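You operate a simulated robot arm through the tools that you are given. There is no shell and no other tool.

The job below is to be done with a simulated two-armed robot. You get a single attempt, and the scene is never put back.

TASK
Start a 10-cycle run, halt it part way and switch the fence off.
Fine: set cycle mode; one push of start; halt with the stop button once the cycle display counts; the fence goes off last.
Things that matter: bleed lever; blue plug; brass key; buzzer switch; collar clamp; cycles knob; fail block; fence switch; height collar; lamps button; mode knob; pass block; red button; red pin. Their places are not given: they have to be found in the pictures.

Only the result counts: the job must be done as asked and must still hold three seconds after the hand-in. Knocking over, shifting, dropping, spilling or breaking anything else fails it.

THE ROBOT
Two 7-joint arms with fingered hands on one trunk that stands fixed in place. Base frame: the origin is at the foot of the trunk, x ahead of it, y to its left, z up. Lengths are in m, angles in rad, forces in N, time in s.
The left shoulder is at [0.07, 0.139, 1.058], the right one opposite. With the tool pointing down near the work surface each hand reaches from about 0.1 to 0.7 m from the base axis, measured 20 degrees to its own side. Payload 3.9 kg a hand.
Tool frame (each hand has its own): the origin (TCP) lies between the finger pads and is the grasp point; the fingertips stand 0.029 m ahead of it; z points along the fingers, y is the line along which they close. The gripper opens to 0.1 m. The gripper's body begins 0.034 m behind the TCP. The gripper is a hand of 5 fingers: y runs from the thumb to the fingers, the wrist lies at [-0.015, -0.105, -0.177] in the tool frame.
Orientation is told as [roll, pitch, yaw] about the base's x, y, z axes, in that order, counted from this pose: with the fingers straight down and the wrist toward the robot, the tool's x, y and z point along [0, 1, 0], [1, 0, 0] and [0, 0, -1] of the base frame.

THE INTERFACE
- The arms move only by the tool apply_moves. It takes "left_motion", "right_motion" or both (then of equal length, played together; a hand with none holds still); each is a list of rows, each an object (a shift or turn left out is 0) with "slide": the shift along the base's x, y, z in m, a list of three; "rotation": the turn, a rotation vector about the base's x, y, z in rad, a list of three. In form: [{"slide": [dx, dy, dz], "rotation": [wx, wy, wz]}, ...]. A call has 1 to 20 rows; each row is the pose to reach, as a shift and turn from the pose commanded when the call began. Each row takes 0.2 s and may step no farther than 0.05 m and 0.15 rad from the row before; otherwise, the whole call is refused. Where a pose cannot be reached the arm comes as near as it can. A force on the tool above 40 N (or 10 N above the force at the start of the call, whichever is more), or a blocked arm, ends the call early, and 0.2 s more pass. In this call time passes only in rows, and 0.2 s behind the last. The reply holds the time, the measured pose of the TCP, the force on the tool along the base axes, the opening and the grip force, in the units named above and with some noise, with the torque about the TCP (base axes, N m) and any sound that the robot's microphone picked up.
- Cameras (640 x 400 px; columns grow to the right, rows downward): "scene" is now at [0.1309, 0.0154, 1.3647]; the picture's right is [0.16, -0.99, 0.00], its down [-0.67, -0.11, -0.73] and it looks along [0.72, 0.12, -0.68] (base axes); focal length 214 px, centre (320, 200). "left" rides on the left gripper at [-0.066, -0.086, -0.121] in its tool frame; the picture's right is [-0.76, -0.31, 0.58], its down [0.59, -0.70, 0.40] and it looks along [0.28, 0.64, 0.71] (tool axes); focal length 247 px, centre (320, 200). "right" rides on the right gripper at [0.066, -0.086, -0.121] in its tool frame; the picture's right is [-0.76, 0.31, -0.58], its down [-0.59, -0.70, 0.40] and it looks along [-0.28, 0.64, 0.71] (tool axes); focal length 247 px, centre (320, 200).
- grab_frame(camera): a new picture of that camera. It takes no simulated time.
- lift_body(by): slides the trunk up (or, below 0, down) by that many m; the arms and the scene camera ride with it, the base frame stays. It gives what a move gives, with no picture.
- curl_fingers(index, middle, ring, little, thumb_bend, thumb_turn, hand): sets how far each is bent, from 0 (flat) to 1 (curled in); at 0.3 the hand is open as for a grip, at 0.7 the pads meet at the TCP. One left out holds its place. A second passes; each finger stops where it meets its share of the squeeze, and holds until it gets a number again. It is the only way to open and close the hand. It gives what a move gives, with no picture; readings hold the bend of each and the force on index, middle, ring, little, thumb and palm. thumb_turn goes from beside the hand (0) to across from the fingers (1), as for a grip.
- aim_head(pan, tilt): turns the head with the scene camera to pan (to the left, within 1.501 rad either way) and tilt (down, from -0.506 to 1.204), counted from straight ahead of the robot. It gives what a move gives.
- point_at(camera, pixels): for up to 12 pixels [column, row] of the newest picture of that camera ("zoom" is the newest enlarged one), the place [x, y, z] in the base frame of the surface seen there, good to about 0.002 m. It takes no simulated time.
- zoom(camera, box): a new picture of the part [left, top, right, bottom] of that camera's present view, enlarged. It takes no simulated time.
- sign_off(): hands the job in; it is judged then, once.

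Open the grippers and draw the arms clear of the work before you hand the job in, unless the task says otherwise.

The tools are called after ">>>" by a JSON object that holds its "op" and its "data". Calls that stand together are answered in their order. apply_moves: Moves the arms, as the interface text tells. Its arguments: {"type":"object","properties":{"left_motion":{"type":"array"},"right_motion":{"type":"array"}},"required":[]} The other tools are called the same way: lift_body (by) slides the trunk up or down; curl_fingers (index, middle, ring, little, thumb_bend, thumb_turn, hand) moves the fingers one by one; aim_head (pan, tilt) turns the head that bears the scene camera; grab_frame (camera) takes a picture; point_at (camera, pixels) gives the place of the surface under pixels of a picture; zoom (camera, box) takes an enlarged picture of a part of a camera's view; sign_off () hands the job in.

At the start:

```text
time_s: 0.0
left_tool_pos: [0.3949, 0.176, 1.2136]
left_tool_rot: [-0.001, 0.0, 0.0]
left_wrist_force: [-0.1, 0.6, 0.4]
left_torque: [-0.03, 0.0, 0.02]
left_opening: 0.0994
left_finger_force: 0.0
left_shape: jaw
left_bend: [0.3, 0.3, 0.3, 0.3, 0.3, 0.98]
left_finger forces: [0.1, 0.0, 0.1, 0.0, 0.0, 0.1]
right_tool_pos: [0.3455, -0.1194, 1.2363]
right_tool_rot: [-0.003, 0.001, 0.001]
right_wrist_force: [0.5, -0.3, -0.9]
right_torque: [0.02, -0.03, 0.02]
right_opening: 0.0997
right_finger_force: 0.0
right_shape: jaw
right_bend: [0.3, 0.3, 0.3, 0.3, 0.3, 0.98]
right_finger forces: [0.0, 0.0, 0.1, 0.0, 0.1, 0.0]
trunk travel left (down, up): [-0.7, 0.14]
head pan, tilt: [0.159, 0.75]
```

scene: 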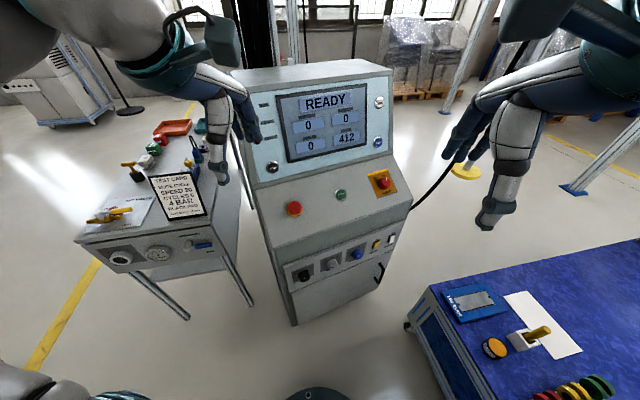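
right: 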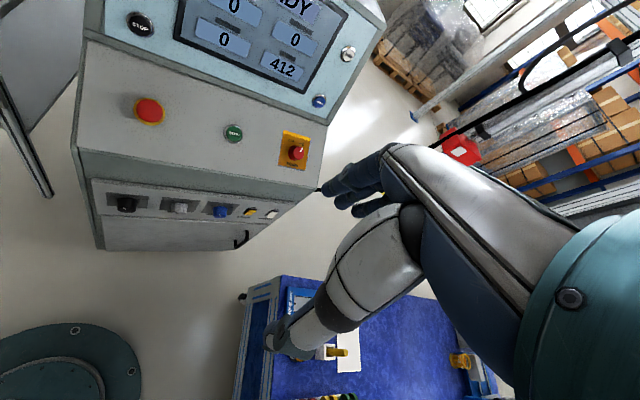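
left: 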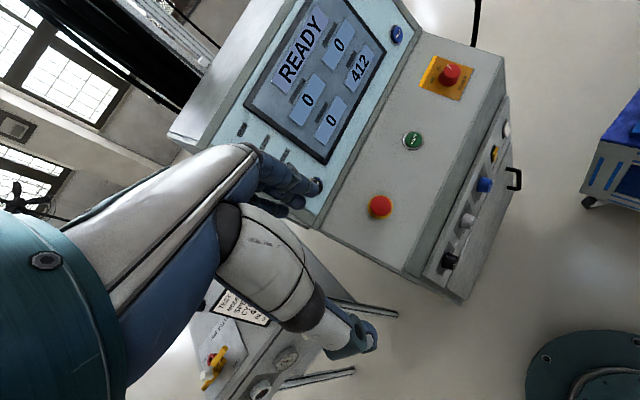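

The console shows a READY display at about (325,103), buttons on its sloped panel and knobs on its front. I zoom in to read the labels before doing anything.

>>> {"op": "zoom", "data": {"camera": "scene", "box": [230, 60, 420, 180]}}

>>> {"op": "zoom", "data": {"camera": "scene", "box": [250, 160, 420, 300]}}

>>> {"op": "zoom", "data": {"camera": "scene", "box": [70, 110, 250, 280]}}

>>> {"op": "zoom", "data": {"camera": "right", "box": [80, 60, 340, 260]}}

```text
3.33 times, centred on (325, 120) of scene
```

zoom: 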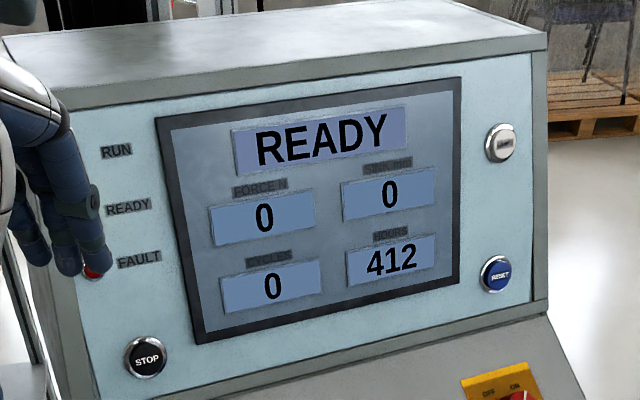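

```text
2.86 times, centred on (335, 230) of scene
```

zoom: 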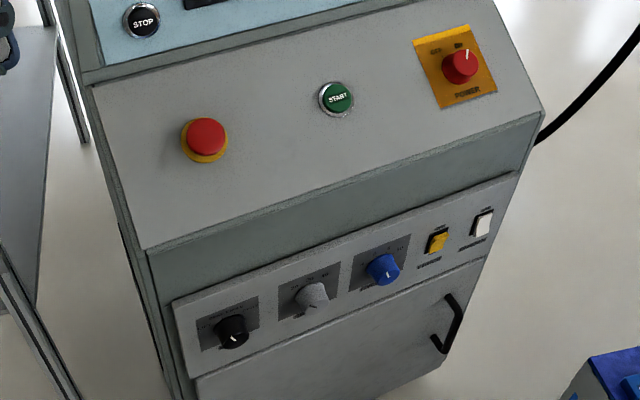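

```text
2.35 times, centred on (160, 195) of scene
```

zoom: 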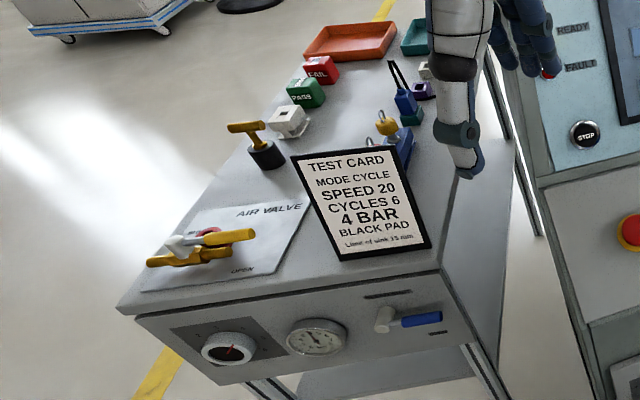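

```text
2.00 times, centred on (210, 160) of right
```

zoom: 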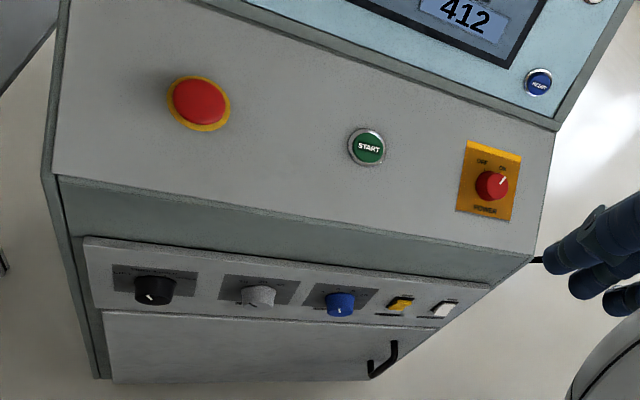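

The front panel has three knobs (black, grey, blue) and two rockers (yellow, white). I locate them and take tighter zooms to read their scales.

>>> {"op": "zoom", "data": {"camera": "scene", "box": [290, 225, 400, 290]}}

>>> {"op": "point_at", "data": {"camera": "scene", "pixels": [[305, 275], [330, 265], [356, 254], [376, 245], [390, 239], [294, 208], [340, 195], [383, 182], [272, 167], [378, 142], [379, 102], [285, 265]]}}

>>> {"op": "zoom", "data": {"camera": "right", "box": [90, 170, 210, 245]}}

>>> {"op": "zoom", "data": {"camera": "right", "box": [190, 170, 310, 245]}}

>>> {"op": "zoom", "data": {"camera": "left", "box": [420, 100, 530, 290]}}

```text
5.82 times, centred on (345, 258) of scene
```

zoom: 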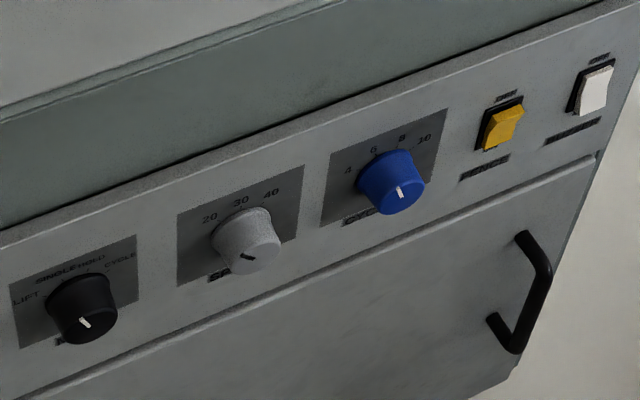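

```text
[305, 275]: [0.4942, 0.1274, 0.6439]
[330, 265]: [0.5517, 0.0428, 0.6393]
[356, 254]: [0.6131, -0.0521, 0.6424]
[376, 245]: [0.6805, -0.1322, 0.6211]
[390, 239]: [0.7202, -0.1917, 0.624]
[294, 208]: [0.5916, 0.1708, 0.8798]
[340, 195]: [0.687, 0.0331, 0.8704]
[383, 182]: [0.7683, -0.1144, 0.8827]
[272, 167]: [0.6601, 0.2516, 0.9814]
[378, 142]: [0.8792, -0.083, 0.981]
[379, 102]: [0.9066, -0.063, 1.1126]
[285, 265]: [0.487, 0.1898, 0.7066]
```

```text
5.33 times, centred on (150, 208) of right
```

zoom: 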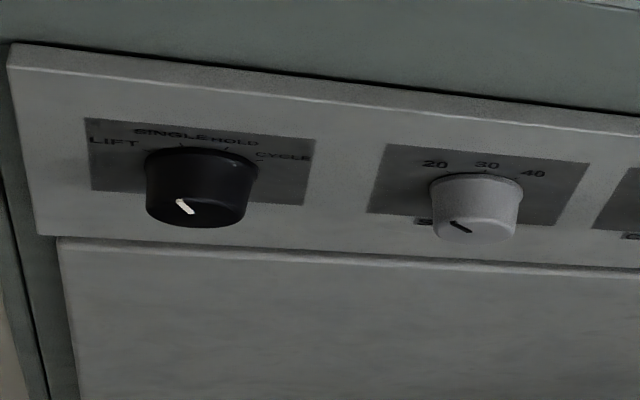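

```text
5.33 times, centred on (250, 208) of right
```

zoom: 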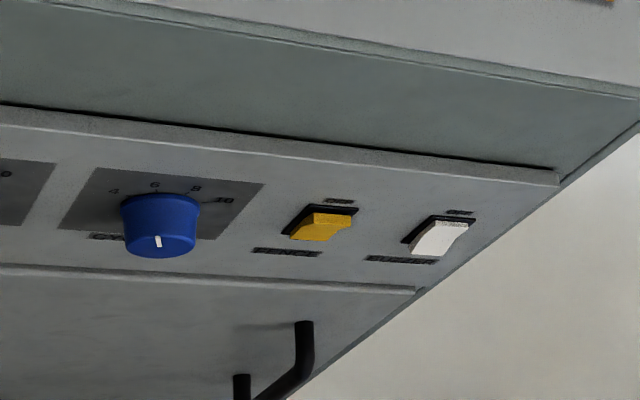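

```text
2.11 times, centred on (475, 195) of left
```

zoom: 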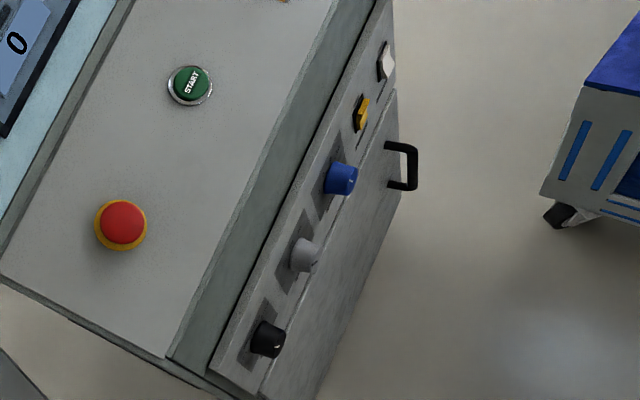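

The mode knob (black) reads LIFT/SINGLE/HOLD/CYCLE and cycles (blue) reads 4/6/8/10, with FENCE yellow and BUZZER white. I want a more frontal view, so first I check the geometry around the arms before lowering the trunk.

>>> {"op": "point_at", "data": {"camera": "scene", "pixels": [[80, 240], [240, 240], [110, 225], [180, 200], [130, 170], [185, 165], [430, 290], [410, 325], [490, 345], [535, 335], [600, 385], [240, 205]]}}

>>> {"op": "point_at", "data": {"camera": "right", "pixels": [[77, 145], [320, 188], [90, 178], [97, 248], [295, 203], [240, 235], [285, 290], [330, 350], [30, 335], [245, 380], [200, 160], [120, 60]]}}

>>> {"op": "zoom", "data": {"camera": "scene", "box": [400, 260, 640, 400]}}

```text
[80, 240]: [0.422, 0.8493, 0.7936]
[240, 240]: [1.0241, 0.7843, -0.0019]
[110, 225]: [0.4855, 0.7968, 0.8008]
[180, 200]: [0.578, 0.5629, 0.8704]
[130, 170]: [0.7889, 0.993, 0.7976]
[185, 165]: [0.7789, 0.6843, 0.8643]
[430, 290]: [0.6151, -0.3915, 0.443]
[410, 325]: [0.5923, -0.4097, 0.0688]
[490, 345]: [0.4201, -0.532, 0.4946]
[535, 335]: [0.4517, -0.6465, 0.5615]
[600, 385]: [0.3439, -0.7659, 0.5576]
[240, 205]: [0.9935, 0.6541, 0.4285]
```

```text
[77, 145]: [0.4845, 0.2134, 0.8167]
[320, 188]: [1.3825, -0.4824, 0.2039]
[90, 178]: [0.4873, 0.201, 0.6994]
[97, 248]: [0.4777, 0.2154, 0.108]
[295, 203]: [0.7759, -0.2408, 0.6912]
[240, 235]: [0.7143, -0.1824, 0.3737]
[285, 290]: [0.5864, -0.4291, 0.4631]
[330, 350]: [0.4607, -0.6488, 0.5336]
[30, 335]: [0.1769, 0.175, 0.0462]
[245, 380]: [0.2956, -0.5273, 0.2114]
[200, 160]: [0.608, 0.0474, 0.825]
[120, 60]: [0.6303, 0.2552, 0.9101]
```

```text
2.67 times, centred on (520, 330) of scene
```

zoom: 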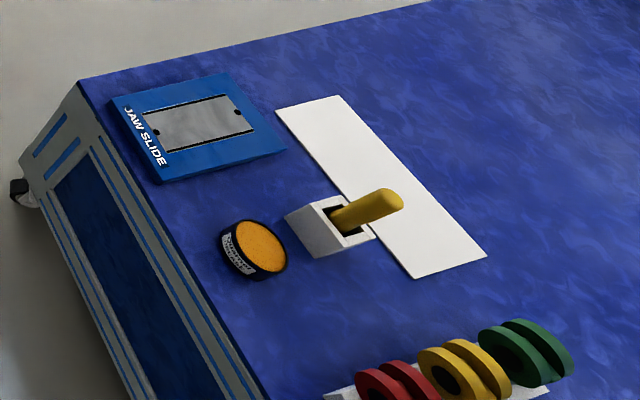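

The console front is a vertical face from about (0.49,0.20) to (0.78,-0.24), so I'll pull both hands back a little before lowering the trunk for a better view.

>>> {"op": "apply_moves", "data": {"left_motion": [{"slide": [-0.03, 0.03, 0]}, {"slide": [-0.06, 0.06, 0]}, {"slide": [-0.09, 0.09, 0]}], "right_motion": [{"slide": [-0.01, -0.04, 0]}, {"slide": [-0.03, -0.08, 0]}, {"slide": [-0.05, -0.12, 0]}]}}

>>> {"op": "grab_frame", "data": {"camera": "scene"}}

```text
time_s: 0.8
left_tool_pos: [0.3229, 0.2125, 1.1932]
left_tool_rot: [-0.004, -0.002, 0.004]
left_wrist_force: [0.4, 0.3, 0.6]
left_torque: [0.02, -0.03, -0.03]
left_opening: 0.0998
left_finger_force: 0.0
left_shape: jaw
left_bend: [0.3, 0.3, 0.3, 0.3, 0.3, 0.98]
left_finger forces: [0.0, 0.0, 0.0, 0.0, 0.0, 0.1]
left hand out of reach, approached as far as the arm can: row 2, 3
right_tool_pos: [0.3077, -0.1972, 1.2168]
right_tool_rot: [0.001, -0.001, -0.001]
right_wrist_force: [-0.4, 0.3, -0.8]
right_torque: [-0.02, -0.01, 0.0]
right_opening: 0.0997
right_finger_force: 0.0
right_shape: jaw
right_bend: [0.3, 0.3, 0.3, 0.3, 0.3, 0.98]
right_finger forces: [0.0, 0.0, 0.0, 0.0, 0.0, 0.1]
right hand out of reach, approached as far as the arm can: row 2, 3
trunk travel left (down, up): [-0.7, 0.14]
head pan, tilt: [0.159, 0.75]
```

```text
taken
```

scene: 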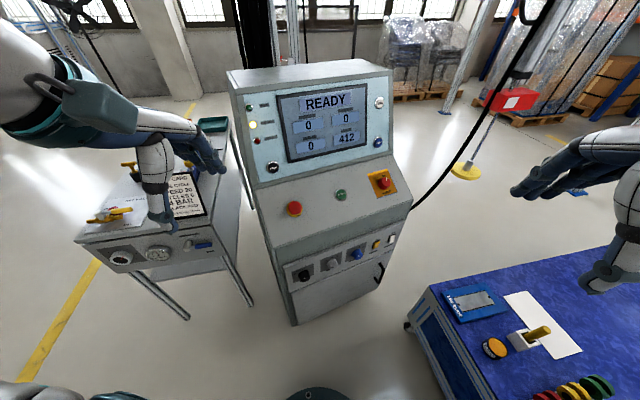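

Hands are clear of the console and only the READY lamp (254,125) is lit. I lower the trunk 0.3 m to see the front panel more squarely.

>>> {"op": "lift_body", "data": {"by": -0.3}}

>>> {"op": "grab_frame", "data": {"camera": "scene"}}

```text
time_s: 3.8
left_tool_pos: [0.3217, 0.2125, 0.8925]
left_tool_rot: [-0.002, -0.001, 0.003]
left_wrist_force: [-0.5, 0.5, -0.7]
left_torque: [-0.02, 0.04, -0.01]
left_opening: 0.0995
left_finger_force: 0.0
left_shape: jaw
left_bend: [0.3, 0.3, 0.3, 0.3, 0.3, 0.98]
left_finger forces: [0.0, 0.1, 0.0, 0.0, 0.0, 0.0]
right_tool_pos: [0.308, -0.1968, 0.9164]
right_tool_rot: [0.002, -0.003, -0.001]
right_wrist_force: [1.2, -0.7, -0.3]
right_torque: [0.02, 0.0, -0.01]
right_opening: 0.0998
right_finger_force: 0.1
right_shape: jaw
right_bend: [0.3, 0.3, 0.3, 0.3, 0.3, 0.98]
right_finger forces: [0.1, 0.0, 0.0, 0.0, 0.1, 0.0]
trunk travel left (down, up): [-0.4, 0.44]
head pan, tilt: [0.159, 0.75]
```

```text
taken
```

scene: 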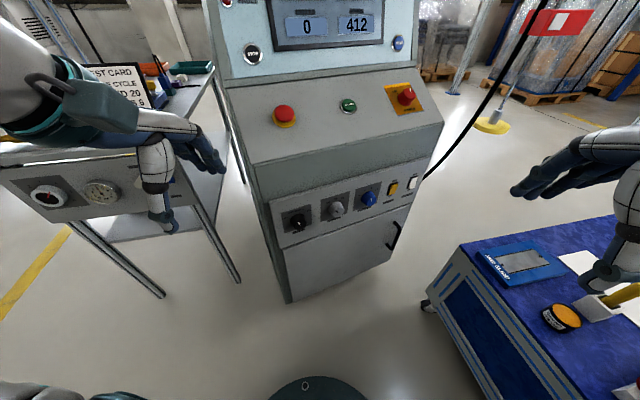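

The front panel is now visible around (345,205). I zoom in on it to read the knob pointers and the rocker positions.

>>> {"op": "zoom", "data": {"camera": "scene", "box": [270, 180, 350, 245]}}

>>> {"op": "zoom", "data": {"camera": "scene", "box": [345, 165, 430, 220]}}

>>> {"op": "zoom", "data": {"camera": "right", "box": [0, 0, 640, 400]}}

```text
6.15 times, centred on (310, 212) of scene
```

zoom: 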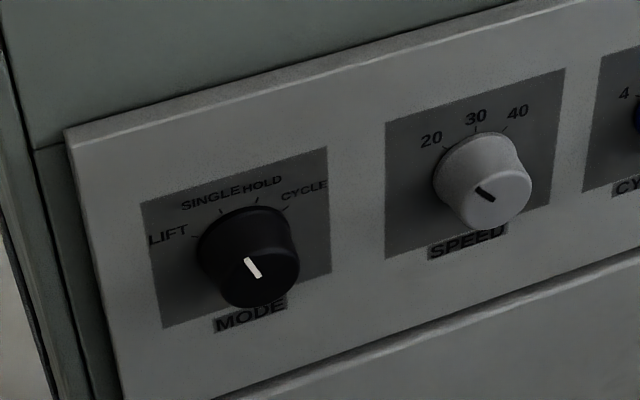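

```text
7.27 times, centred on (388, 192) of scene
```

zoom: 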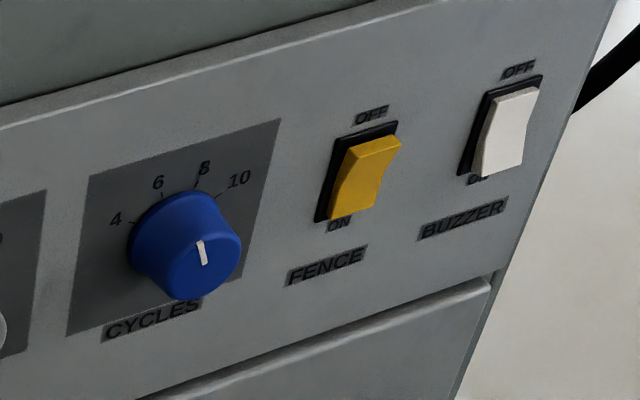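

```text
1.00 times, centred on (320, 200) of right (not enlarged: the box is as wide or as high as the picture)
```

zoom: 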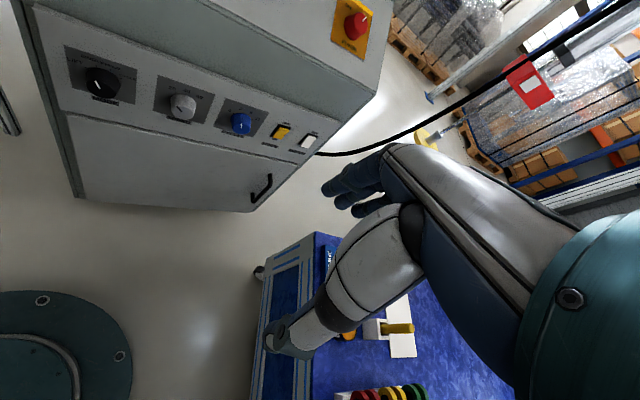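

From the zooms: MODE points up-left at about SINGLE, CYCLES points near 6, and the FENCE rocker is pressed at its ON (lower) end. I take metric points of the knobs, ticks and rockers.

>>> {"op": "point_at", "data": {"camera": "zoom", "pixels": [[10, 10]]}}

>>> {"op": "zoom", "data": {"camera": "scene", "box": [270, 180, 350, 245]}}

>>> {"op": "point_at", "data": {"camera": "zoom", "pixels": [[196, 237], [221, 212], [257, 201], [285, 209], [248, 260], [258, 276], [262, 284], [170, 315], [320, 265], [150, 210], [322, 155], [105, 380]]}}

>>> {"op": "point_at", "data": {"camera": "zoom", "pixels": [[474, 186], [490, 198], [495, 200], [445, 148], [476, 133], [505, 128], [560, 75], [390, 125], [390, 250], [547, 200], [215, 290], [300, 260]]}}

>>> {"op": "zoom", "data": {"camera": "scene", "box": [345, 165, 430, 220]}}

>>> {"op": "point_at", "data": {"camera": "zoom", "pixels": [[133, 222], [161, 197], [195, 187], [219, 197], [198, 243], [204, 263], [205, 272], [380, 145], [352, 205], [365, 175], [515, 97], [500, 165]]}}

>>> {"op": "point_at", "data": {"camera": "zoom", "pixels": [[325, 180], [395, 125], [320, 220], [372, 210], [75, 330], [270, 130], [92, 178], [243, 260], [160, 260], [230, 215], [390, 150], [345, 160]]}}

```text
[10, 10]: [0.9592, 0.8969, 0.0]
```

```text
6.15 times, centred on (310, 212) of scene
```

zoom: 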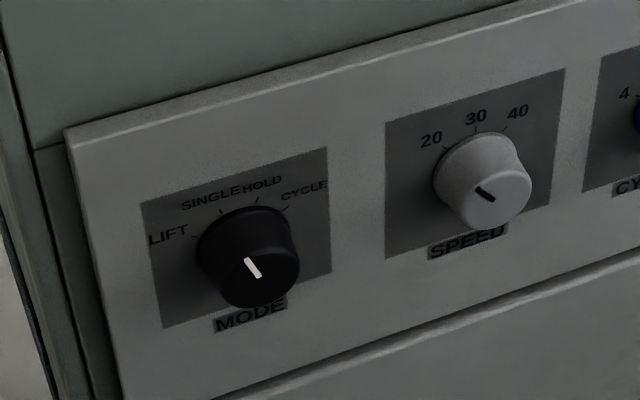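

```text
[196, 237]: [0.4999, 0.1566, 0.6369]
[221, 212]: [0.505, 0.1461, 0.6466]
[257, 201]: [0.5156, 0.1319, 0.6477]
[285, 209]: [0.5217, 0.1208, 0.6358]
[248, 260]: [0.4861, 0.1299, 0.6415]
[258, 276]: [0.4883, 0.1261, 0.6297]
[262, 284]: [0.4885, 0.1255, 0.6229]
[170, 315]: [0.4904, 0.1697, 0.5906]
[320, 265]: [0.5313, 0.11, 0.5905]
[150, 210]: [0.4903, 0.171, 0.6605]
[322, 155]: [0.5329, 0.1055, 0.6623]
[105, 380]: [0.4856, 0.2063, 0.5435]
```

```text
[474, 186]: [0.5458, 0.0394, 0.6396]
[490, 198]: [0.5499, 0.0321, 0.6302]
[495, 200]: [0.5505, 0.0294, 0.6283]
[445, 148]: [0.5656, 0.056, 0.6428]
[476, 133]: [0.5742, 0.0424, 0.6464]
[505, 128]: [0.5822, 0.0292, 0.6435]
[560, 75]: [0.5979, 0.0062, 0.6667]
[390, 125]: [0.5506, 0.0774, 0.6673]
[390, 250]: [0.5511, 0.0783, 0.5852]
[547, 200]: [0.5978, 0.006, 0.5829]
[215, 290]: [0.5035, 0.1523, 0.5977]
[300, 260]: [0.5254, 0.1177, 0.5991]
```

```text
7.27 times, centred on (388, 192) of scene
```

zoom: 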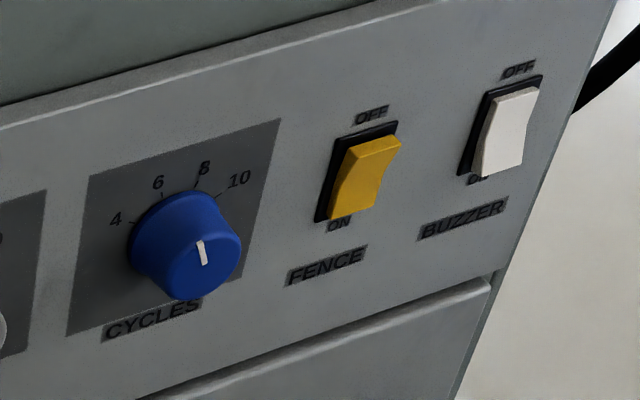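

```text
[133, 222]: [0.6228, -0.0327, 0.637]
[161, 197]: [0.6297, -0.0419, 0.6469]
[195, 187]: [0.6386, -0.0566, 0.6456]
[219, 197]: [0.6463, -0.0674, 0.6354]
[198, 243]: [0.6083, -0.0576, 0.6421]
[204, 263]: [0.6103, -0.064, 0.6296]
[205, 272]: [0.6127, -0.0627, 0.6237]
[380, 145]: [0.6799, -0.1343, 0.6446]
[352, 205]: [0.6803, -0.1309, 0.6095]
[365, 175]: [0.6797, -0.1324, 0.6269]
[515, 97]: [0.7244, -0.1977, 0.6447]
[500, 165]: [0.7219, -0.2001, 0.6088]
```

```text
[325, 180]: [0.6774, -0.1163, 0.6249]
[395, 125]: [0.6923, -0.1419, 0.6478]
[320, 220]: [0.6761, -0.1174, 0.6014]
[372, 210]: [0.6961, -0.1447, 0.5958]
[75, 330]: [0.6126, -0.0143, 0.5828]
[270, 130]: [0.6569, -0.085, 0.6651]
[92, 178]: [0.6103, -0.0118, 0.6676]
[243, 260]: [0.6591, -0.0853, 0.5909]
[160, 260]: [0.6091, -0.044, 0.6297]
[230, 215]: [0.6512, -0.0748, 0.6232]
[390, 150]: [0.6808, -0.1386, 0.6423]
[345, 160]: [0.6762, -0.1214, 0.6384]
```

Geometry worked out: panel outward normal ≈ (-0.838,-0.546,0), ticks at about -60/-20/20/60°. MODE is at SINGLE (-20°) and CYCLES at 6 (-20°), so each needs 80° clockwise. I bring the right hand to a standoff before the cycles knob, with fingers pointing into the panel.

>>> {"op": "apply_moves", "data": {"right_motion": [{"slide": [0.0168, 0.0055, -0.0242], "rotation": [0.0377, -0.1269, 0.0377]}, {"slide": [0.0337, 0.011, -0.0483], "rotation": [0.0753, -0.2539, 0.0753]}, {"slide": [0.0505, 0.0165, -0.0725], "rotation": [0.113, -0.3808, 0.113]}, {"slide": [0.0673, 0.022, -0.0967], "rotation": [0.1507, -0.5077, 0.1507]}, {"slide": [0.0842, 0.0275, -0.1208], "rotation": [0.1884, -0.6347, 0.1884]}, {"slide": [0.101, 0.033, -0.145], "rotation": [0.226, -0.7616, 0.226]}, {"slide": [0.1178, 0.0385, -0.1692], "rotation": [0.2637, -0.8885, 0.2637]}, {"slide": [0.1346, 0.044, -0.1934], "rotation": [0.3014, -1.0154, 0.3014]}, {"slide": [0.1515, 0.0495, -0.2175], "rotation": [0.339, -1.1424, 0.339]}, {"slide": [0.1683, 0.055, -0.2417], "rotation": [0.3767, -1.2693, 0.3767]}, {"slide": [0.1851, 0.0605, -0.2659], "rotation": [0.4144, -1.3962, 0.4144]}, {"slide": [0.202, 0.066, -0.29], "rotation": [0.4521, -1.5231, 0.4521]}]}}

>>> {"op": "grab_frame", "data": {"camera": "scene"}}

>>> {"op": "grab_frame", "data": {"camera": "right"}}

```text
time_s: 6.4
left_tool_pos: [0.3225, 0.2123, 0.8924]
left_tool_rot: [-0.002, -0.001, 0.003]
left_wrist_force: [0.4, 0.1, 0.8]
left_torque: [0.01, 0.02, -0.02]
left_opening: 0.0998
left_finger_force: 0.0
left_shape: jaw
left_bend: [0.3, 0.3, 0.3, 0.3, 0.3, 0.98]
left_finger forces: [0.0, 0.1, 0.1, 0.1, 0.0, 0.0]
right_tool_pos: [0.5037, -0.1335, 0.6268]
right_tool_rot: [1.819, -1.562, -1.239]
right_wrist_force: [0.2, 1.4, 0.3]
right_torque: [0.03, -0.03, -0.07]
right_opening: 0.0998
right_finger_force: 0.0
right_shape: jaw
right_bend: [0.3, 0.3, 0.3, 0.3, 0.3, 0.98]
right_finger forces: [0.1, 0.1, 0.0, 0.0, 0.1, 0.0]
right hand out of reach, approached as far as the arm can: row 3, 4, 5, 6, 7, 8, 9, 10, 12
trunk travel left (down, up): [-0.4, 0.44]
head pan, tilt: [0.159, 0.75]
```

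```text
taken
```

scene: 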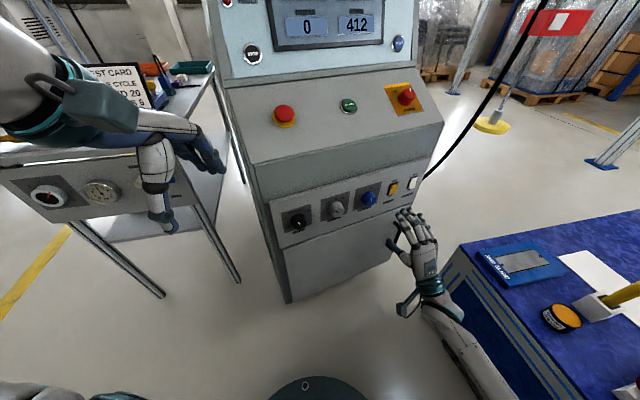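

```text
taken
```

right: 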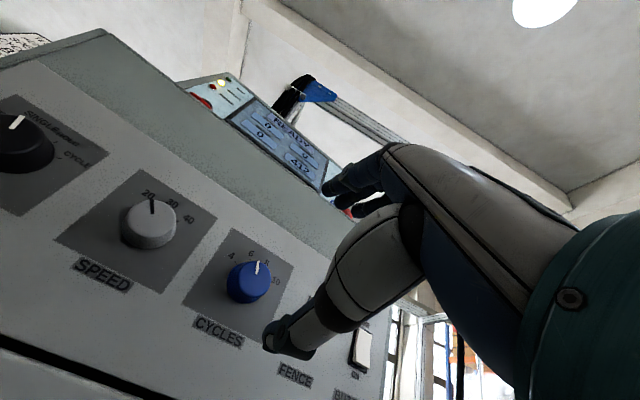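

The right hand is at the standoff (0.504,-0.134,0.627) pointing into the panel. I zoom the right camera on the knobs to confirm the present settings.

>>> {"op": "zoom", "data": {"camera": "right", "box": [180, 220, 310, 350]}}

>>> {"op": "zoom", "data": {"camera": "right", "box": [0, 80, 110, 220]}}

```text
3.08 times, centred on (245, 285) of right
```

zoom: 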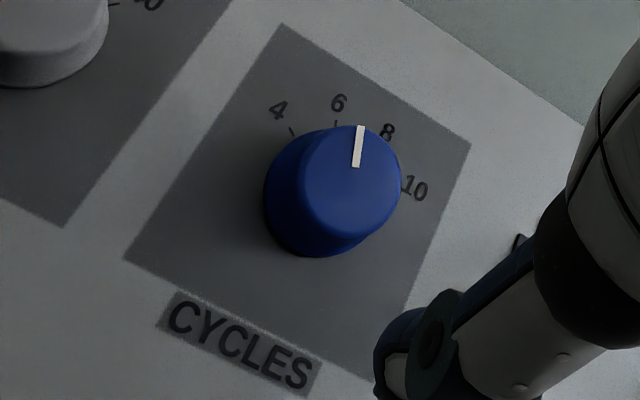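

```text
2.86 times, centred on (55, 150) of right
```

zoom: 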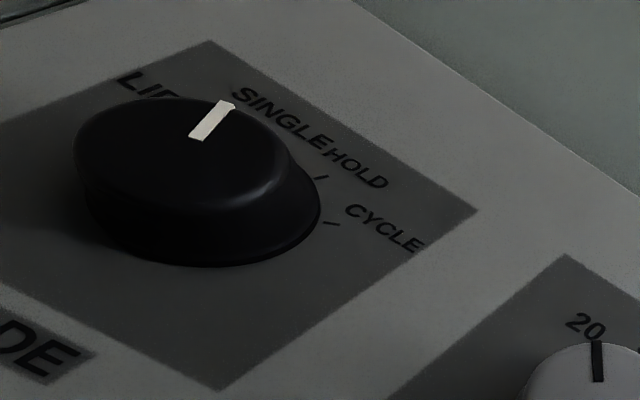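

CYCLES is at 6 and MODE at SINGLE, as computed. At a 0.12 m standoff I pre-rotate the right hand -60° about the panel normal, so the later 80° clockwise turn fits the wrist.

>>> {"op": "apply_moves", "data": {"right_motion": [{"slide": [0.0038, 0.0023, 0], "rotation": [-0.1097, -0.0714, 0]}, {"slide": [0.0075, 0.0046, 0], "rotation": [-0.2194, -0.1428, 0]}, {"slide": [0.0113, 0.007, -0.001], "rotation": [-0.329, -0.2142, 0]}, {"slide": [0.015, 0.0093, -0.001], "rotation": [-0.4387, -0.2856, 0]}, {"slide": [0.0188, 0.0116, -0.001], "rotation": [-0.5484, -0.3569, 0]}, {"slide": [0.0225, 0.014, -0.002], "rotation": [-0.6581, -0.4283, 0]}, {"slide": [0.0263, 0.0163, -0.002], "rotation": [-0.7677, -0.4997, 0]}, {"slide": [0.03, 0.0186, -0.002], "rotation": [-0.8774, -0.5711, 0]}]}}

>>> {"op": "grab_frame", "data": {"camera": "scene"}}

>>> {"op": "grab_frame", "data": {"camera": "right"}}

```text
time_s: 8.2
left_tool_pos: [0.3223, 0.2111, 0.893]
left_tool_rot: [-0.002, 0.0, 0.003]
left_wrist_force: [-0.5, -0.2, 0.1]
left_torque: [0.0, -0.01, -0.01]
left_opening: 0.0996
left_finger_force: 0.1
left_shape: jaw
left_bend: [0.3, 0.3, 0.3, 0.3, 0.3, 0.98]
left_finger forces: [0.0, 0.0, 0.0, 0.0, 0.0, 0.0]
right_tool_pos: [0.4574, -0.1497, 0.6479]
right_tool_rot: [-1.569, -0.525, 2.148]
right_wrist_force: [0.8, 0.5, -0.4]
right_torque: [-0.01, -0.01, 0.02]
right_opening: 0.1
right_finger_force: 0.0
right_shape: jaw
right_bend: [0.3, 0.3, 0.3, 0.3, 0.3, 0.98]
right_finger forces: [0.0, 0.1, 0.0, 0.0, 0.0, 0.0]
right hand out of reach, approached as far as the arm can: row 1, 2, 3, 4, 5, 6, 7, 8
trunk travel left (down, up): [-0.4, 0.44]
head pan, tilt: [0.159, 0.75]
```

```text
taken
```

scene: 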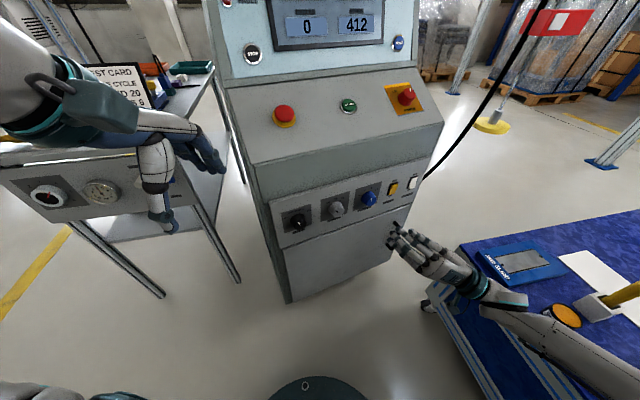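

```text
taken
```

right: 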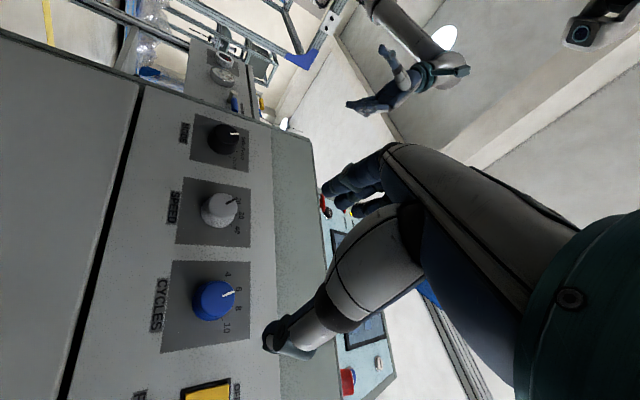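

Turning the wrist to the right is out of reach (TCP ended ~0.08 m short), so I go the other way: I rotate through φ=0 to +80° at the standoff to check reach there.

>>> {"op": "apply_moves", "data": {"right_motion": [{"slide": [0.0045, 0.002, -0.0013], "rotation": [0.1204, 0.0784, 0]}, {"slide": [0.009, 0.0041, -0.0027], "rotation": [0.2408, 0.1568, 0]}, {"slide": [0.0135, 0.0061, -0.004], "rotation": [0.3613, 0.2352, 0]}, {"slide": [0.018, 0.0082, -0.0054], "rotation": [0.4817, 0.3136, 0]}, {"slide": [0.0225, 0.0102, -0.0067], "rotation": [0.6021, 0.392, 0]}, {"slide": [0.027, 0.0123, -0.0081], "rotation": [0.7225, 0.4703, 0]}, {"slide": [0.0315, 0.0143, -0.0094], "rotation": [0.8429, 0.5487, 0]}, {"slide": [0.036, 0.0164, -0.0108], "rotation": [0.9634, 0.6271, 0]}]}}

```text
time_s: 10.0
left_tool_pos: [0.3228, 0.2126, 0.8919]
left_tool_rot: [-0.001, -0.003, 0.001]
left_wrist_force: [0.3, -0.4, 0.1]
left_torque: [0.02, 0.01, -0.01]
left_opening: 0.0997
left_finger_force: 0.0
left_shape: jaw
left_bend: [0.3, 0.3, 0.3, 0.3, 0.3, 0.98]
left_finger forces: [0.1, 0.0, 0.1, 0.1, 0.0, 0.1]
right_tool_pos: [0.4935, -0.1335, 0.6348]
right_tool_rot: [1.582, -1.464, -1.003]
right_wrist_force: [-0.8, -0.2, 0.2]
right_torque: [-0.01, 0.02, 0.02]
right_opening: 0.0999
right_finger_force: 0.0
right_shape: jaw
right_bend: [0.3, 0.3, 0.3, 0.3, 0.3, 0.98]
right_finger forces: [0.1, 0.0, 0.0, 0.1, 0.0, 0.0]
right hand out of reach, approached as far as the arm can: row 2, 3
trunk travel left (down, up): [-0.4, 0.44]
head pan, tilt: [0.159, 0.75]
```

At φ≈+6° the arm reaches well (0.494,-0.134,0.635). I continue the dry run on to φ≈+80° at the standoff.

>>> {"op": "apply_moves", "data": {"right_motion": [{"slide": [0.0045, 0.0021, -0.0011], "rotation": [0.1204, 0.0784, 0]}, {"slide": [0.009, 0.0041, -0.0022], "rotation": [0.2408, 0.1568, 0]}, {"slide": [0.0134, 0.0062, -0.0033], "rotation": [0.3613, 0.2352, 0]}, {"slide": [0.0179, 0.0083, -0.0044], "rotation": [0.4817, 0.3136, 0]}, {"slide": [0.0224, 0.0103, -0.0054], "rotation": [0.6021, 0.392, 0]}, {"slide": [0.0269, 0.0124, -0.0065], "rotation": [0.7225, 0.4703, 0]}, {"slide": [0.0313, 0.0145, -0.0076], "rotation": [0.8429, 0.5487, 0]}, {"slide": [0.0358, 0.0165, -0.0087], "rotation": [0.9634, 0.6271, 0]}, {"slide": [0.0403, 0.0186, -0.0098], "rotation": [1.0838, 0.7055, 0]}]}}

>>> {"op": "grab_frame", "data": {"camera": "scene"}}

>>> {"op": "grab_frame", "data": {"camera": "right"}}

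```text
time_s: 12.0
left_tool_pos: [0.3215, 0.2134, 0.8932]
left_tool_rot: [-0.001, -0.002, 0.002]
left_wrist_force: [-1.0, 0.2, 1.0]
left_torque: [-0.01, 0.01, 0.02]
left_opening: 0.0997
left_finger_force: 0.1
left_shape: jaw
left_bend: [0.3, 0.3, 0.3, 0.3, 0.3, 0.98]
left_finger forces: [0.0, 0.0, 0.0, 0.0, 0.0, 0.1]
right_tool_pos: [0.5084, -0.1345, 0.6182]
right_tool_rot: [1.571, -0.172, -0.995]
right_wrist_force: [0.0, 0.3, 0.4]
right_torque: [-0.04, 0.03, 0.02]
right_opening: 0.1001
right_finger_force: 0.1
right_shape: jaw
right_bend: [0.3, 0.3, 0.3, 0.3, 0.3, 0.98]
right_finger forces: [0.1, 0.1, 0.0, 0.0, 0.0, 0.1]
right hand out of reach, approached as far as the arm can: row 5, 6, 7, 8, 9
trunk travel left (down, up): [-0.4, 0.44]
head pan, tilt: [0.159, 0.75]
```

```text
taken
```

scene: 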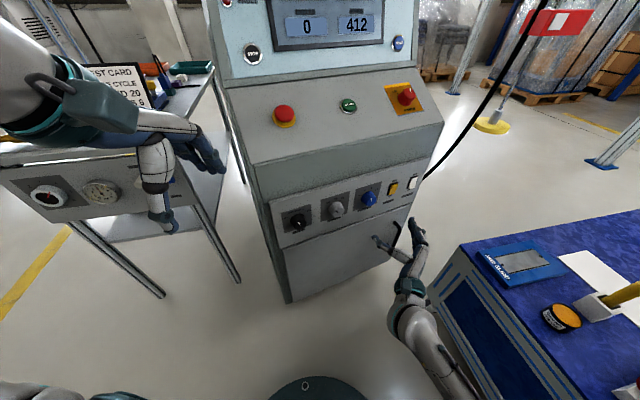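

```text
taken
```

right: 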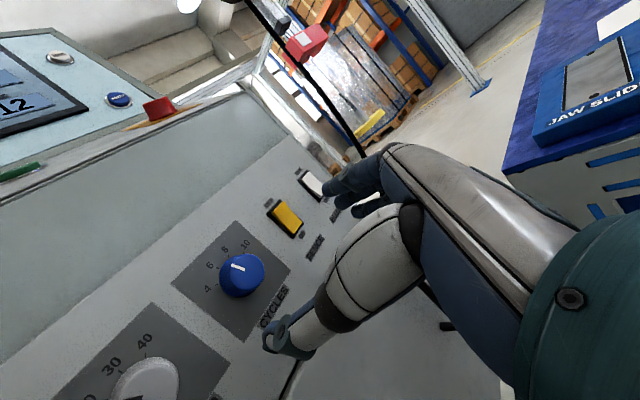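

φ=80° falls about 3 cm short, while 0–45° was reachable, so I'll turn each knob in two ~40° bites. I go back to φ=0 at the cycles-knob standoff.

>>> {"op": "apply_moves", "data": {"right_motion": [{"slide": [0.0025, 0.002, 0.0007], "rotation": [-0.117, -0.0762, 0]}, {"slide": [0.0051, 0.0039, 0.0014], "rotation": [-0.234, -0.1523, 0]}, {"slide": [0.0076, 0.0059, 0.002], "rotation": [-0.351, -0.2285, 0]}, {"slide": [0.0102, 0.0078, 0.0027], "rotation": [-0.4679, -0.3046, 0]}, {"slide": [0.0127, 0.0098, 0.0034], "rotation": [-0.5849, -0.3808, 0]}, {"slide": [0.0152, 0.0118, 0.0041], "rotation": [-0.7019, -0.4569, 0]}, {"slide": [0.0178, 0.0137, 0.0048], "rotation": [-0.8189, -0.5331, 0]}, {"slide": [0.0203, 0.0157, 0.0054], "rotation": [-0.9359, -0.6092, 0]}, {"slide": [0.0229, 0.0176, 0.0061], "rotation": [-1.0529, -0.6854, 0]}, {"slide": [0.0254, 0.0196, 0.0068], "rotation": [-1.1698, -0.7615, 0]}]}}

```text
time_s: 14.2
left_tool_pos: [0.3226, 0.2124, 0.8934]
left_tool_rot: [-0.001, -0.002, 0.003]
left_wrist_force: [0.6, -0.3, -0.2]
left_torque: [0.02, 0.01, 0.01]
left_opening: 0.0997
left_finger_force: 0.1
left_shape: jaw
left_bend: [0.3, 0.3, 0.3, 0.3, 0.3, 0.98]
left_finger forces: [0.0, 0.0, 0.1, 0.0, 0.0, 0.0]
right_tool_pos: [0.5018, -0.1274, 0.6258]
right_tool_rot: [2.414, -1.572, -1.833]
right_wrist_force: [-0.1, 0.1, 0.3]
right_torque: [0.01, 0.03, 0.02]
right_opening: 0.0997
right_finger_force: 0.1
right_shape: jaw
right_bend: [0.3, 0.3, 0.3, 0.3, 0.3, 0.98]
right_finger forces: [0.0, 0.1, 0.0, 0.1, 0.1, 0.0]
right hand out of reach, approached as far as the arm can: row 5, 6, 7, 8, 9, 10
trunk travel left (down, up): [-0.4, 0.44]
head pan, tilt: [0.159, 0.75]
```

Near φ=0 the arm stops about 3 cm short of the standoff, probably a wrist limit at this trunk height. I look at the right arm's posture by panning the head before changing the trunk height.

>>> {"op": "aim_head", "data": {"pan": -0.4, "tilt": 1.1}}

>>> {"op": "grab_frame", "data": {"camera": "scene"}}

```text
time_s: 15.2
left_tool_pos: [0.3226, 0.2119, 0.892]
left_tool_rot: [-0.003, -0.002, 0.001]
left_wrist_force: [-0.6, -0.3, 0.7]
left_torque: [-0.01, -0.01, 0.03]
left_opening: 0.0999
left_finger_force: 0.0
left_shape: jaw
left_bend: [0.3, 0.3, 0.3, 0.3, 0.3, 0.98]
left_finger forces: [0.1, 0.0, 0.0, 0.0, 0.1, 0.0]
right_tool_pos: [0.5015, -0.1277, 0.6265]
right_tool_rot: [1.863, -1.566, -1.283]
right_wrist_force: [-0.1, -0.3, -0.4]
right_torque: [0.0, -0.03, 0.01]
right_opening: 0.1
right_finger_force: 0.1
right_shape: jaw
right_bend: [0.3, 0.3, 0.3, 0.3, 0.3, 0.98]
right_finger forces: [0.0, 0.0, 0.1, 0.0, 0.0, 0.1]
trunk travel left (down, up): [-0.4, 0.44]
head pan, tilt: [-0.4, 1.1]
```

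```text
taken
```

scene: 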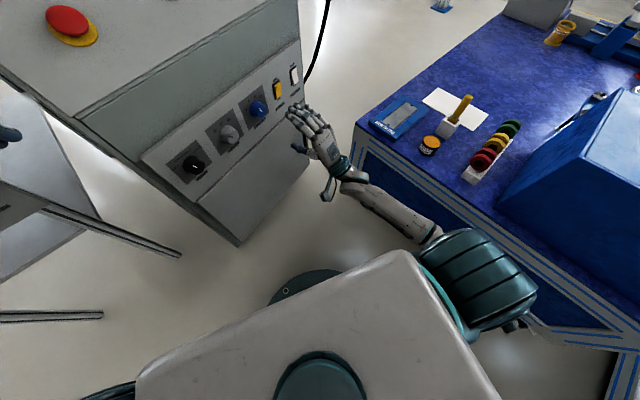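

The forearm runs from about (425,235) to the wrist (345,175). I measure points along the arm and the bench edge to know the elbow clearance.

>>> {"op": "point_at", "data": {"camera": "scene", "pixels": [[345, 175], [380, 205], [425, 232], [435, 240], [480, 280], [420, 225], [460, 230], [530, 300], [515, 325], [490, 240], [317, 135], [400, 165]]}}

```text
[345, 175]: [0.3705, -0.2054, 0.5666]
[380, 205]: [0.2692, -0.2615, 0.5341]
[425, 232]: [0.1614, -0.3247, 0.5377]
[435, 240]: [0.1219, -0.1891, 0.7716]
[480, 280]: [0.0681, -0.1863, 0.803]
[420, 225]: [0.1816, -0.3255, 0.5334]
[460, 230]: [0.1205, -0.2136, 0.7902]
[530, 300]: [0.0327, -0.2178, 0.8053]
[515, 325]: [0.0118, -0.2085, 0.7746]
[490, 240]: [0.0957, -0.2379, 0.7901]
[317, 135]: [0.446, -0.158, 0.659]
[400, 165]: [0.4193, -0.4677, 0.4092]
```

The forearm is nearly level with the elbow around (0.13,-0.34,0.50), well clear of the bench edge. A lower trunk should relax the wrist at φ≈0, so I lower it by 0.12 m and re-approach the standoff.

>>> {"op": "lift_body", "data": {"by": -0.12}}

>>> {"op": "apply_moves", "data": {"right_motion": [{"slide": [0, 0, 0.03]}, {"slide": [0, 0, 0.06]}, {"slide": [0.01, 0.004, 0.09]}, {"slide": [0.02, 0.008, 0.119]}, {"slide": [0.0323, 0.0128, 0.119]}]}}

>>> {"op": "grab_frame", "data": {"camera": "scene"}}

```text
time_s: 16.7
left_tool_pos: [0.3218, 0.2122, 0.7724]
left_tool_rot: [-0.002, -0.001, 0.0]
left_wrist_force: [-0.4, 0.2, -0.5]
left_torque: [0.0, -0.02, 0.02]
left_opening: 0.0999
left_finger_force: 0.1
left_shape: jaw
left_bend: [0.3, 0.3, 0.3, 0.3, 0.3, 0.98]
left_finger forces: [0.1, 0.0, 0.0, 0.1, 0.0, 0.1]
right_tool_pos: [0.5009, -0.1272, 0.5069]
right_tool_rot: [2.043, -1.569, -1.464]
right_wrist_force: [-0.2, -0.1, -0.1]
right_torque: [-0.01, 0.01, -0.01]
right_opening: 0.1
right_finger_force: 0.1
right_shape: jaw
right_bend: [0.3, 0.3, 0.3, 0.3, 0.3, 0.98]
right_finger forces: [0.0, 0.0, 0.0, 0.0, 0.0, 0.0]
trunk travel left (down, up): [-0.28, 0.56]
head pan, tilt: [-0.4, 1.1]
```

```text
time_s: 17.9
left_tool_pos: [0.323, 0.2128, 0.7727]
left_tool_rot: [-0.003, -0.001, 0.001]
left_wrist_force: [0.1, 0.1, 0.2]
left_torque: [-0.04, 0.01, -0.01]
left_opening: 0.0997
left_finger_force: 0.0
left_shape: jaw
left_bend: [0.3, 0.3, 0.3, 0.3, 0.3, 0.98]
left_finger forces: [0.1, 0.0, 0.0, 0.1, 0.1, 0.0]
right_tool_pos: [0.4936, -0.1446, 0.6125]
right_tool_rot: [1.899, -1.57, -1.319]
right_wrist_force: [0.0, 0.1, 0.3]
right_torque: [0.0, 0.02, 0.01]
right_opening: 0.0996
right_finger_force: 0.1
right_shape: jaw
right_bend: [0.3, 0.3, 0.3, 0.3, 0.3, 0.98]
right_finger forces: [0.0, 0.1, 0.1, 0.0, 0.0, 0.0]
right hand out of reach, approached as far as the arm can: row 3, 4, 5
trunk travel left (down, up): [-0.28, 0.56]
head pan, tilt: [-0.4, 1.1]
```

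```text
taken
```

scene: 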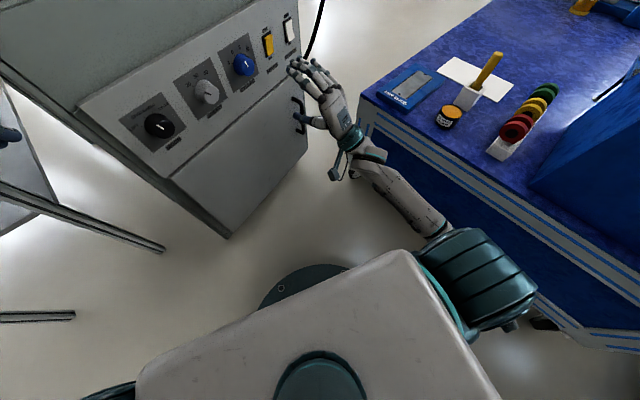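

Lower is worse (stops at 0.494,-0.145,0.613), so the limit goes the other way. I raise the trunk 0.27 m and bring the hand back down to the same standoff to test.

>>> {"op": "lift_body", "data": {"by": 0.27}}

>>> {"op": "apply_moves", "data": {"right_motion": [{"slide": [0.004, 0.003, -0.04]}, {"slide": [0.008, 0.006, -0.08]}, {"slide": [0.012, 0.009, -0.12]}, {"slide": [0.02, 0.014, -0.16]}, {"slide": [0.028, 0.02, -0.2]}, {"slide": [0.036, 0.026, -0.24]}, {"slide": [0.0402, 0.0297, -0.2575]}]}}

>>> {"op": "grab_frame", "data": {"camera": "scene"}}

```text
time_s: 20.6
left_tool_pos: [0.323, 0.2126, 1.0448]
left_tool_rot: [-0.001, -0.003, 0.002]
left_wrist_force: [-0.1, 0.2, 0.3]
left_torque: [0.0, -0.02, 0.0]
left_opening: 0.0999
left_finger_force: 0.0
left_shape: jaw
left_bend: [0.3, 0.3, 0.3, 0.3, 0.3, 0.98]
left_finger forces: [0.0, 0.1, 0.0, 0.0, 0.0, 0.0]
right_tool_pos: [0.4928, -0.1449, 0.8831]
right_tool_rot: [1.916, -1.569, -1.335]
right_wrist_force: [0.6, 0.0, -0.1]
right_torque: [0.01, 0.01, -0.03]
right_opening: 0.0997
right_finger_force: 0.0
right_shape: jaw
right_bend: [0.3, 0.3, 0.3, 0.3, 0.3, 0.98]
right_finger forces: [0.0, 0.0, 0.0, 0.0, 0.0, 0.1]
trunk travel left (down, up): [-0.55, 0.29]
head pan, tilt: [-0.4, 1.1]
```

```text
time_s: 22.2
left_tool_pos: [0.3225, 0.2122, 1.0426]
left_tool_rot: [-0.002, -0.003, 0.001]
left_wrist_force: [0.3, -0.6, 0.4]
left_torque: [0.03, 0.01, 0.01]
left_opening: 0.0997
left_finger_force: 0.1
left_shape: jaw
left_bend: [0.3, 0.3, 0.3, 0.3, 0.3, 0.98]
left_finger forces: [0.0, 0.0, 0.0, 0.0, 0.1, 0.0]
right_tool_pos: [0.4715, -0.135, 0.678]
right_tool_rot: [1.157, -1.568, -0.581]
right_wrist_force: [-0.2, -0.5, -0.2]
right_torque: [0.03, 0.04, 0.01]
right_opening: 0.1
right_finger_force: 0.0
right_shape: jaw
right_bend: [0.3, 0.3, 0.3, 0.3, 0.3, 0.98]
right_finger forces: [0.1, 0.0, 0.0, 0.0, 0.0, 0.1]
right hand out of reach, approached as far as the arm can: row 3, 4, 5, 6, 7
trunk travel left (down, up): [-0.55, 0.29]
head pan, tilt: [-0.4, 1.1]
```

```text
taken
```

scene: 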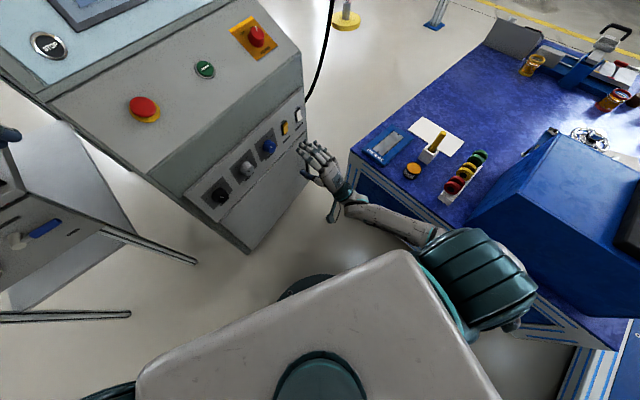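

At this height φ=0 is worse still, which points to a sideways wrist limit with the palm down. With the palm turned left (φ≈80°) and the shoulder at this height the forearm should line up, so I test that.

>>> {"op": "apply_moves", "data": {"right_motion": [{"slide": [0.0062, 0.002, -0.0053], "rotation": [0.1173, 0.0764, 0]}, {"slide": [0.0125, 0.004, -0.0106], "rotation": [0.2346, 0.1527, 0]}, {"slide": [0.0187, 0.006, -0.0159], "rotation": [0.352, 0.2291, 0]}, {"slide": [0.0249, 0.008, -0.0212], "rotation": [0.4693, 0.3055, 0]}, {"slide": [0.0312, 0.01, -0.0265], "rotation": [0.5866, 0.3819, 0]}, {"slide": [0.0374, 0.0121, -0.0318], "rotation": [0.7039, 0.4582, 0]}, {"slide": [0.0436, 0.0141, -0.0371], "rotation": [0.8212, 0.5346, 0]}, {"slide": [0.0498, 0.0161, -0.0424], "rotation": [0.9386, 0.611, 0]}, {"slide": [0.0561, 0.0181, -0.0477], "rotation": [1.0559, 0.6873, 0]}, {"slide": [0.0623, 0.0201, -0.053], "rotation": [1.1732, 0.7637, 0]}]}}

>>> {"op": "grab_frame", "data": {"camera": "scene"}}

```text
time_s: 24.4
left_tool_pos: [0.3222, 0.2124, 1.0416]
left_tool_rot: [-0.002, -0.001, 0.003]
left_wrist_force: [-0.4, 0.5, 0.2]
left_torque: [0.01, 0.0, 0.0]
left_opening: 0.0996
left_finger_force: 0.1
left_shape: jaw
left_bend: [0.3, 0.3, 0.3, 0.3, 0.3, 0.98]
left_finger forces: [0.0, 0.1, 0.1, 0.0, 0.1, 0.0]
right_tool_pos: [0.5108, -0.133, 0.6301]
right_tool_rot: [1.572, -0.167, -0.994]
right_wrist_force: [-0.7, -0.9, -0.7]
right_torque: [0.01, 0.03, 0.01]
right_opening: 0.0997
right_finger_force: 0.0
right_shape: jaw
right_bend: [0.3, 0.3, 0.3, 0.3, 0.3, 0.98]
right_finger forces: [0.1, 0.1, 0.0, 0.0, 0.0, 0.0]
right hand out of reach, approached as far as the arm can: row 5, 6, 7, 8, 9, 10
trunk travel left (down, up): [-0.55, 0.29]
head pan, tilt: [-0.4, 1.1]
```

```text
taken
```

scene: 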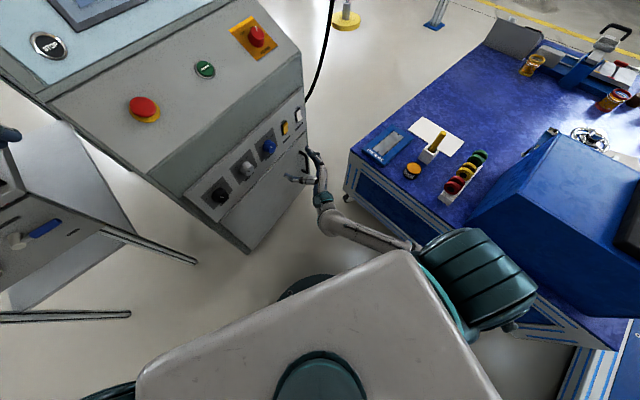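

φ=80° orientation is fine, but the picture shows the elbow stuck outward with the wrist bent hard to the right at (325,195). I'll swing the elbow in by yawing the hand outward away from the console, then yaw back.

>>> {"op": "apply_moves", "data": {"right_motion": [{"slide": [-0.012, -0.006, 0.003], "rotation": [0, 0, -0.13]}, {"slide": [-0.024, -0.012, 0.006], "rotation": [0, 0, -0.26]}, {"slide": [-0.036, -0.018, 0.009], "rotation": [0, 0, -0.39]}, {"slide": [-0.048, -0.024, 0.012], "rotation": [0, 0, -0.52]}, {"slide": [-0.06, -0.03, 0.015], "rotation": [0, 0, -0.65]}, {"slide": [-0.07, -0.035, 0.018], "rotation": [0, 0, -0.78]}, {"slide": [-0.08, -0.04, 0.02], "rotation": [0, 0, -0.91]}, {"slide": [-0.09, -0.045, 0.02], "rotation": [0, 0, -1.04]}]}}

>>> {"op": "grab_frame", "data": {"camera": "scene"}}

```text
time_s: 26.2
left_tool_pos: [0.3223, 0.2138, 1.042]
left_tool_rot: [-0.002, -0.001, 0.002]
left_wrist_force: [-0.2, -0.1, 0.8]
left_torque: [0.02, 0.01, 0.02]
left_opening: 0.0999
left_finger_force: 0.0
left_shape: jaw
left_bend: [0.3, 0.3, 0.3, 0.3, 0.3, 0.98]
left_finger forces: [0.0, 0.0, 0.1, 0.0, 0.0, 0.0]
right_tool_pos: [0.3643, -0.2522, 0.6579]
right_tool_rot: [1.572, -0.168, -2.034]
right_wrist_force: [-0.5, -0.6, 0.0]
right_torque: [0.01, -0.01, -0.02]
right_opening: 0.1001
right_finger_force: 0.1
right_shape: jaw
right_bend: [0.3, 0.3, 0.3, 0.3, 0.3, 0.98]
right_finger forces: [0.0, 0.0, 0.0, 0.0, 0.0, 0.1]
right hand out of reach, approached as far as the arm can: row 1, 2, 3, 4, 5, 6, 7, 8
trunk travel left (down, up): [-0.55, 0.29]
head pan, tilt: [-0.4, 1.1]
```

```text
taken
```

scene: 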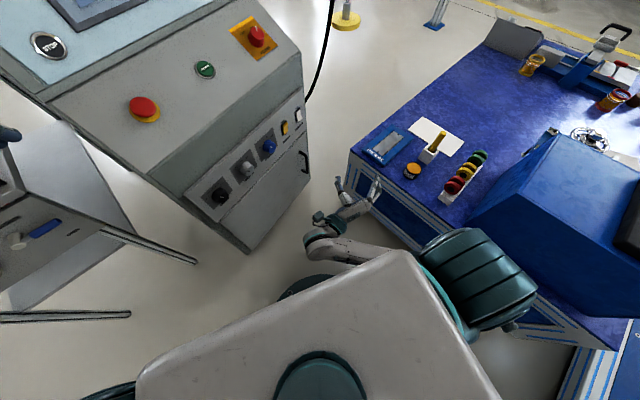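

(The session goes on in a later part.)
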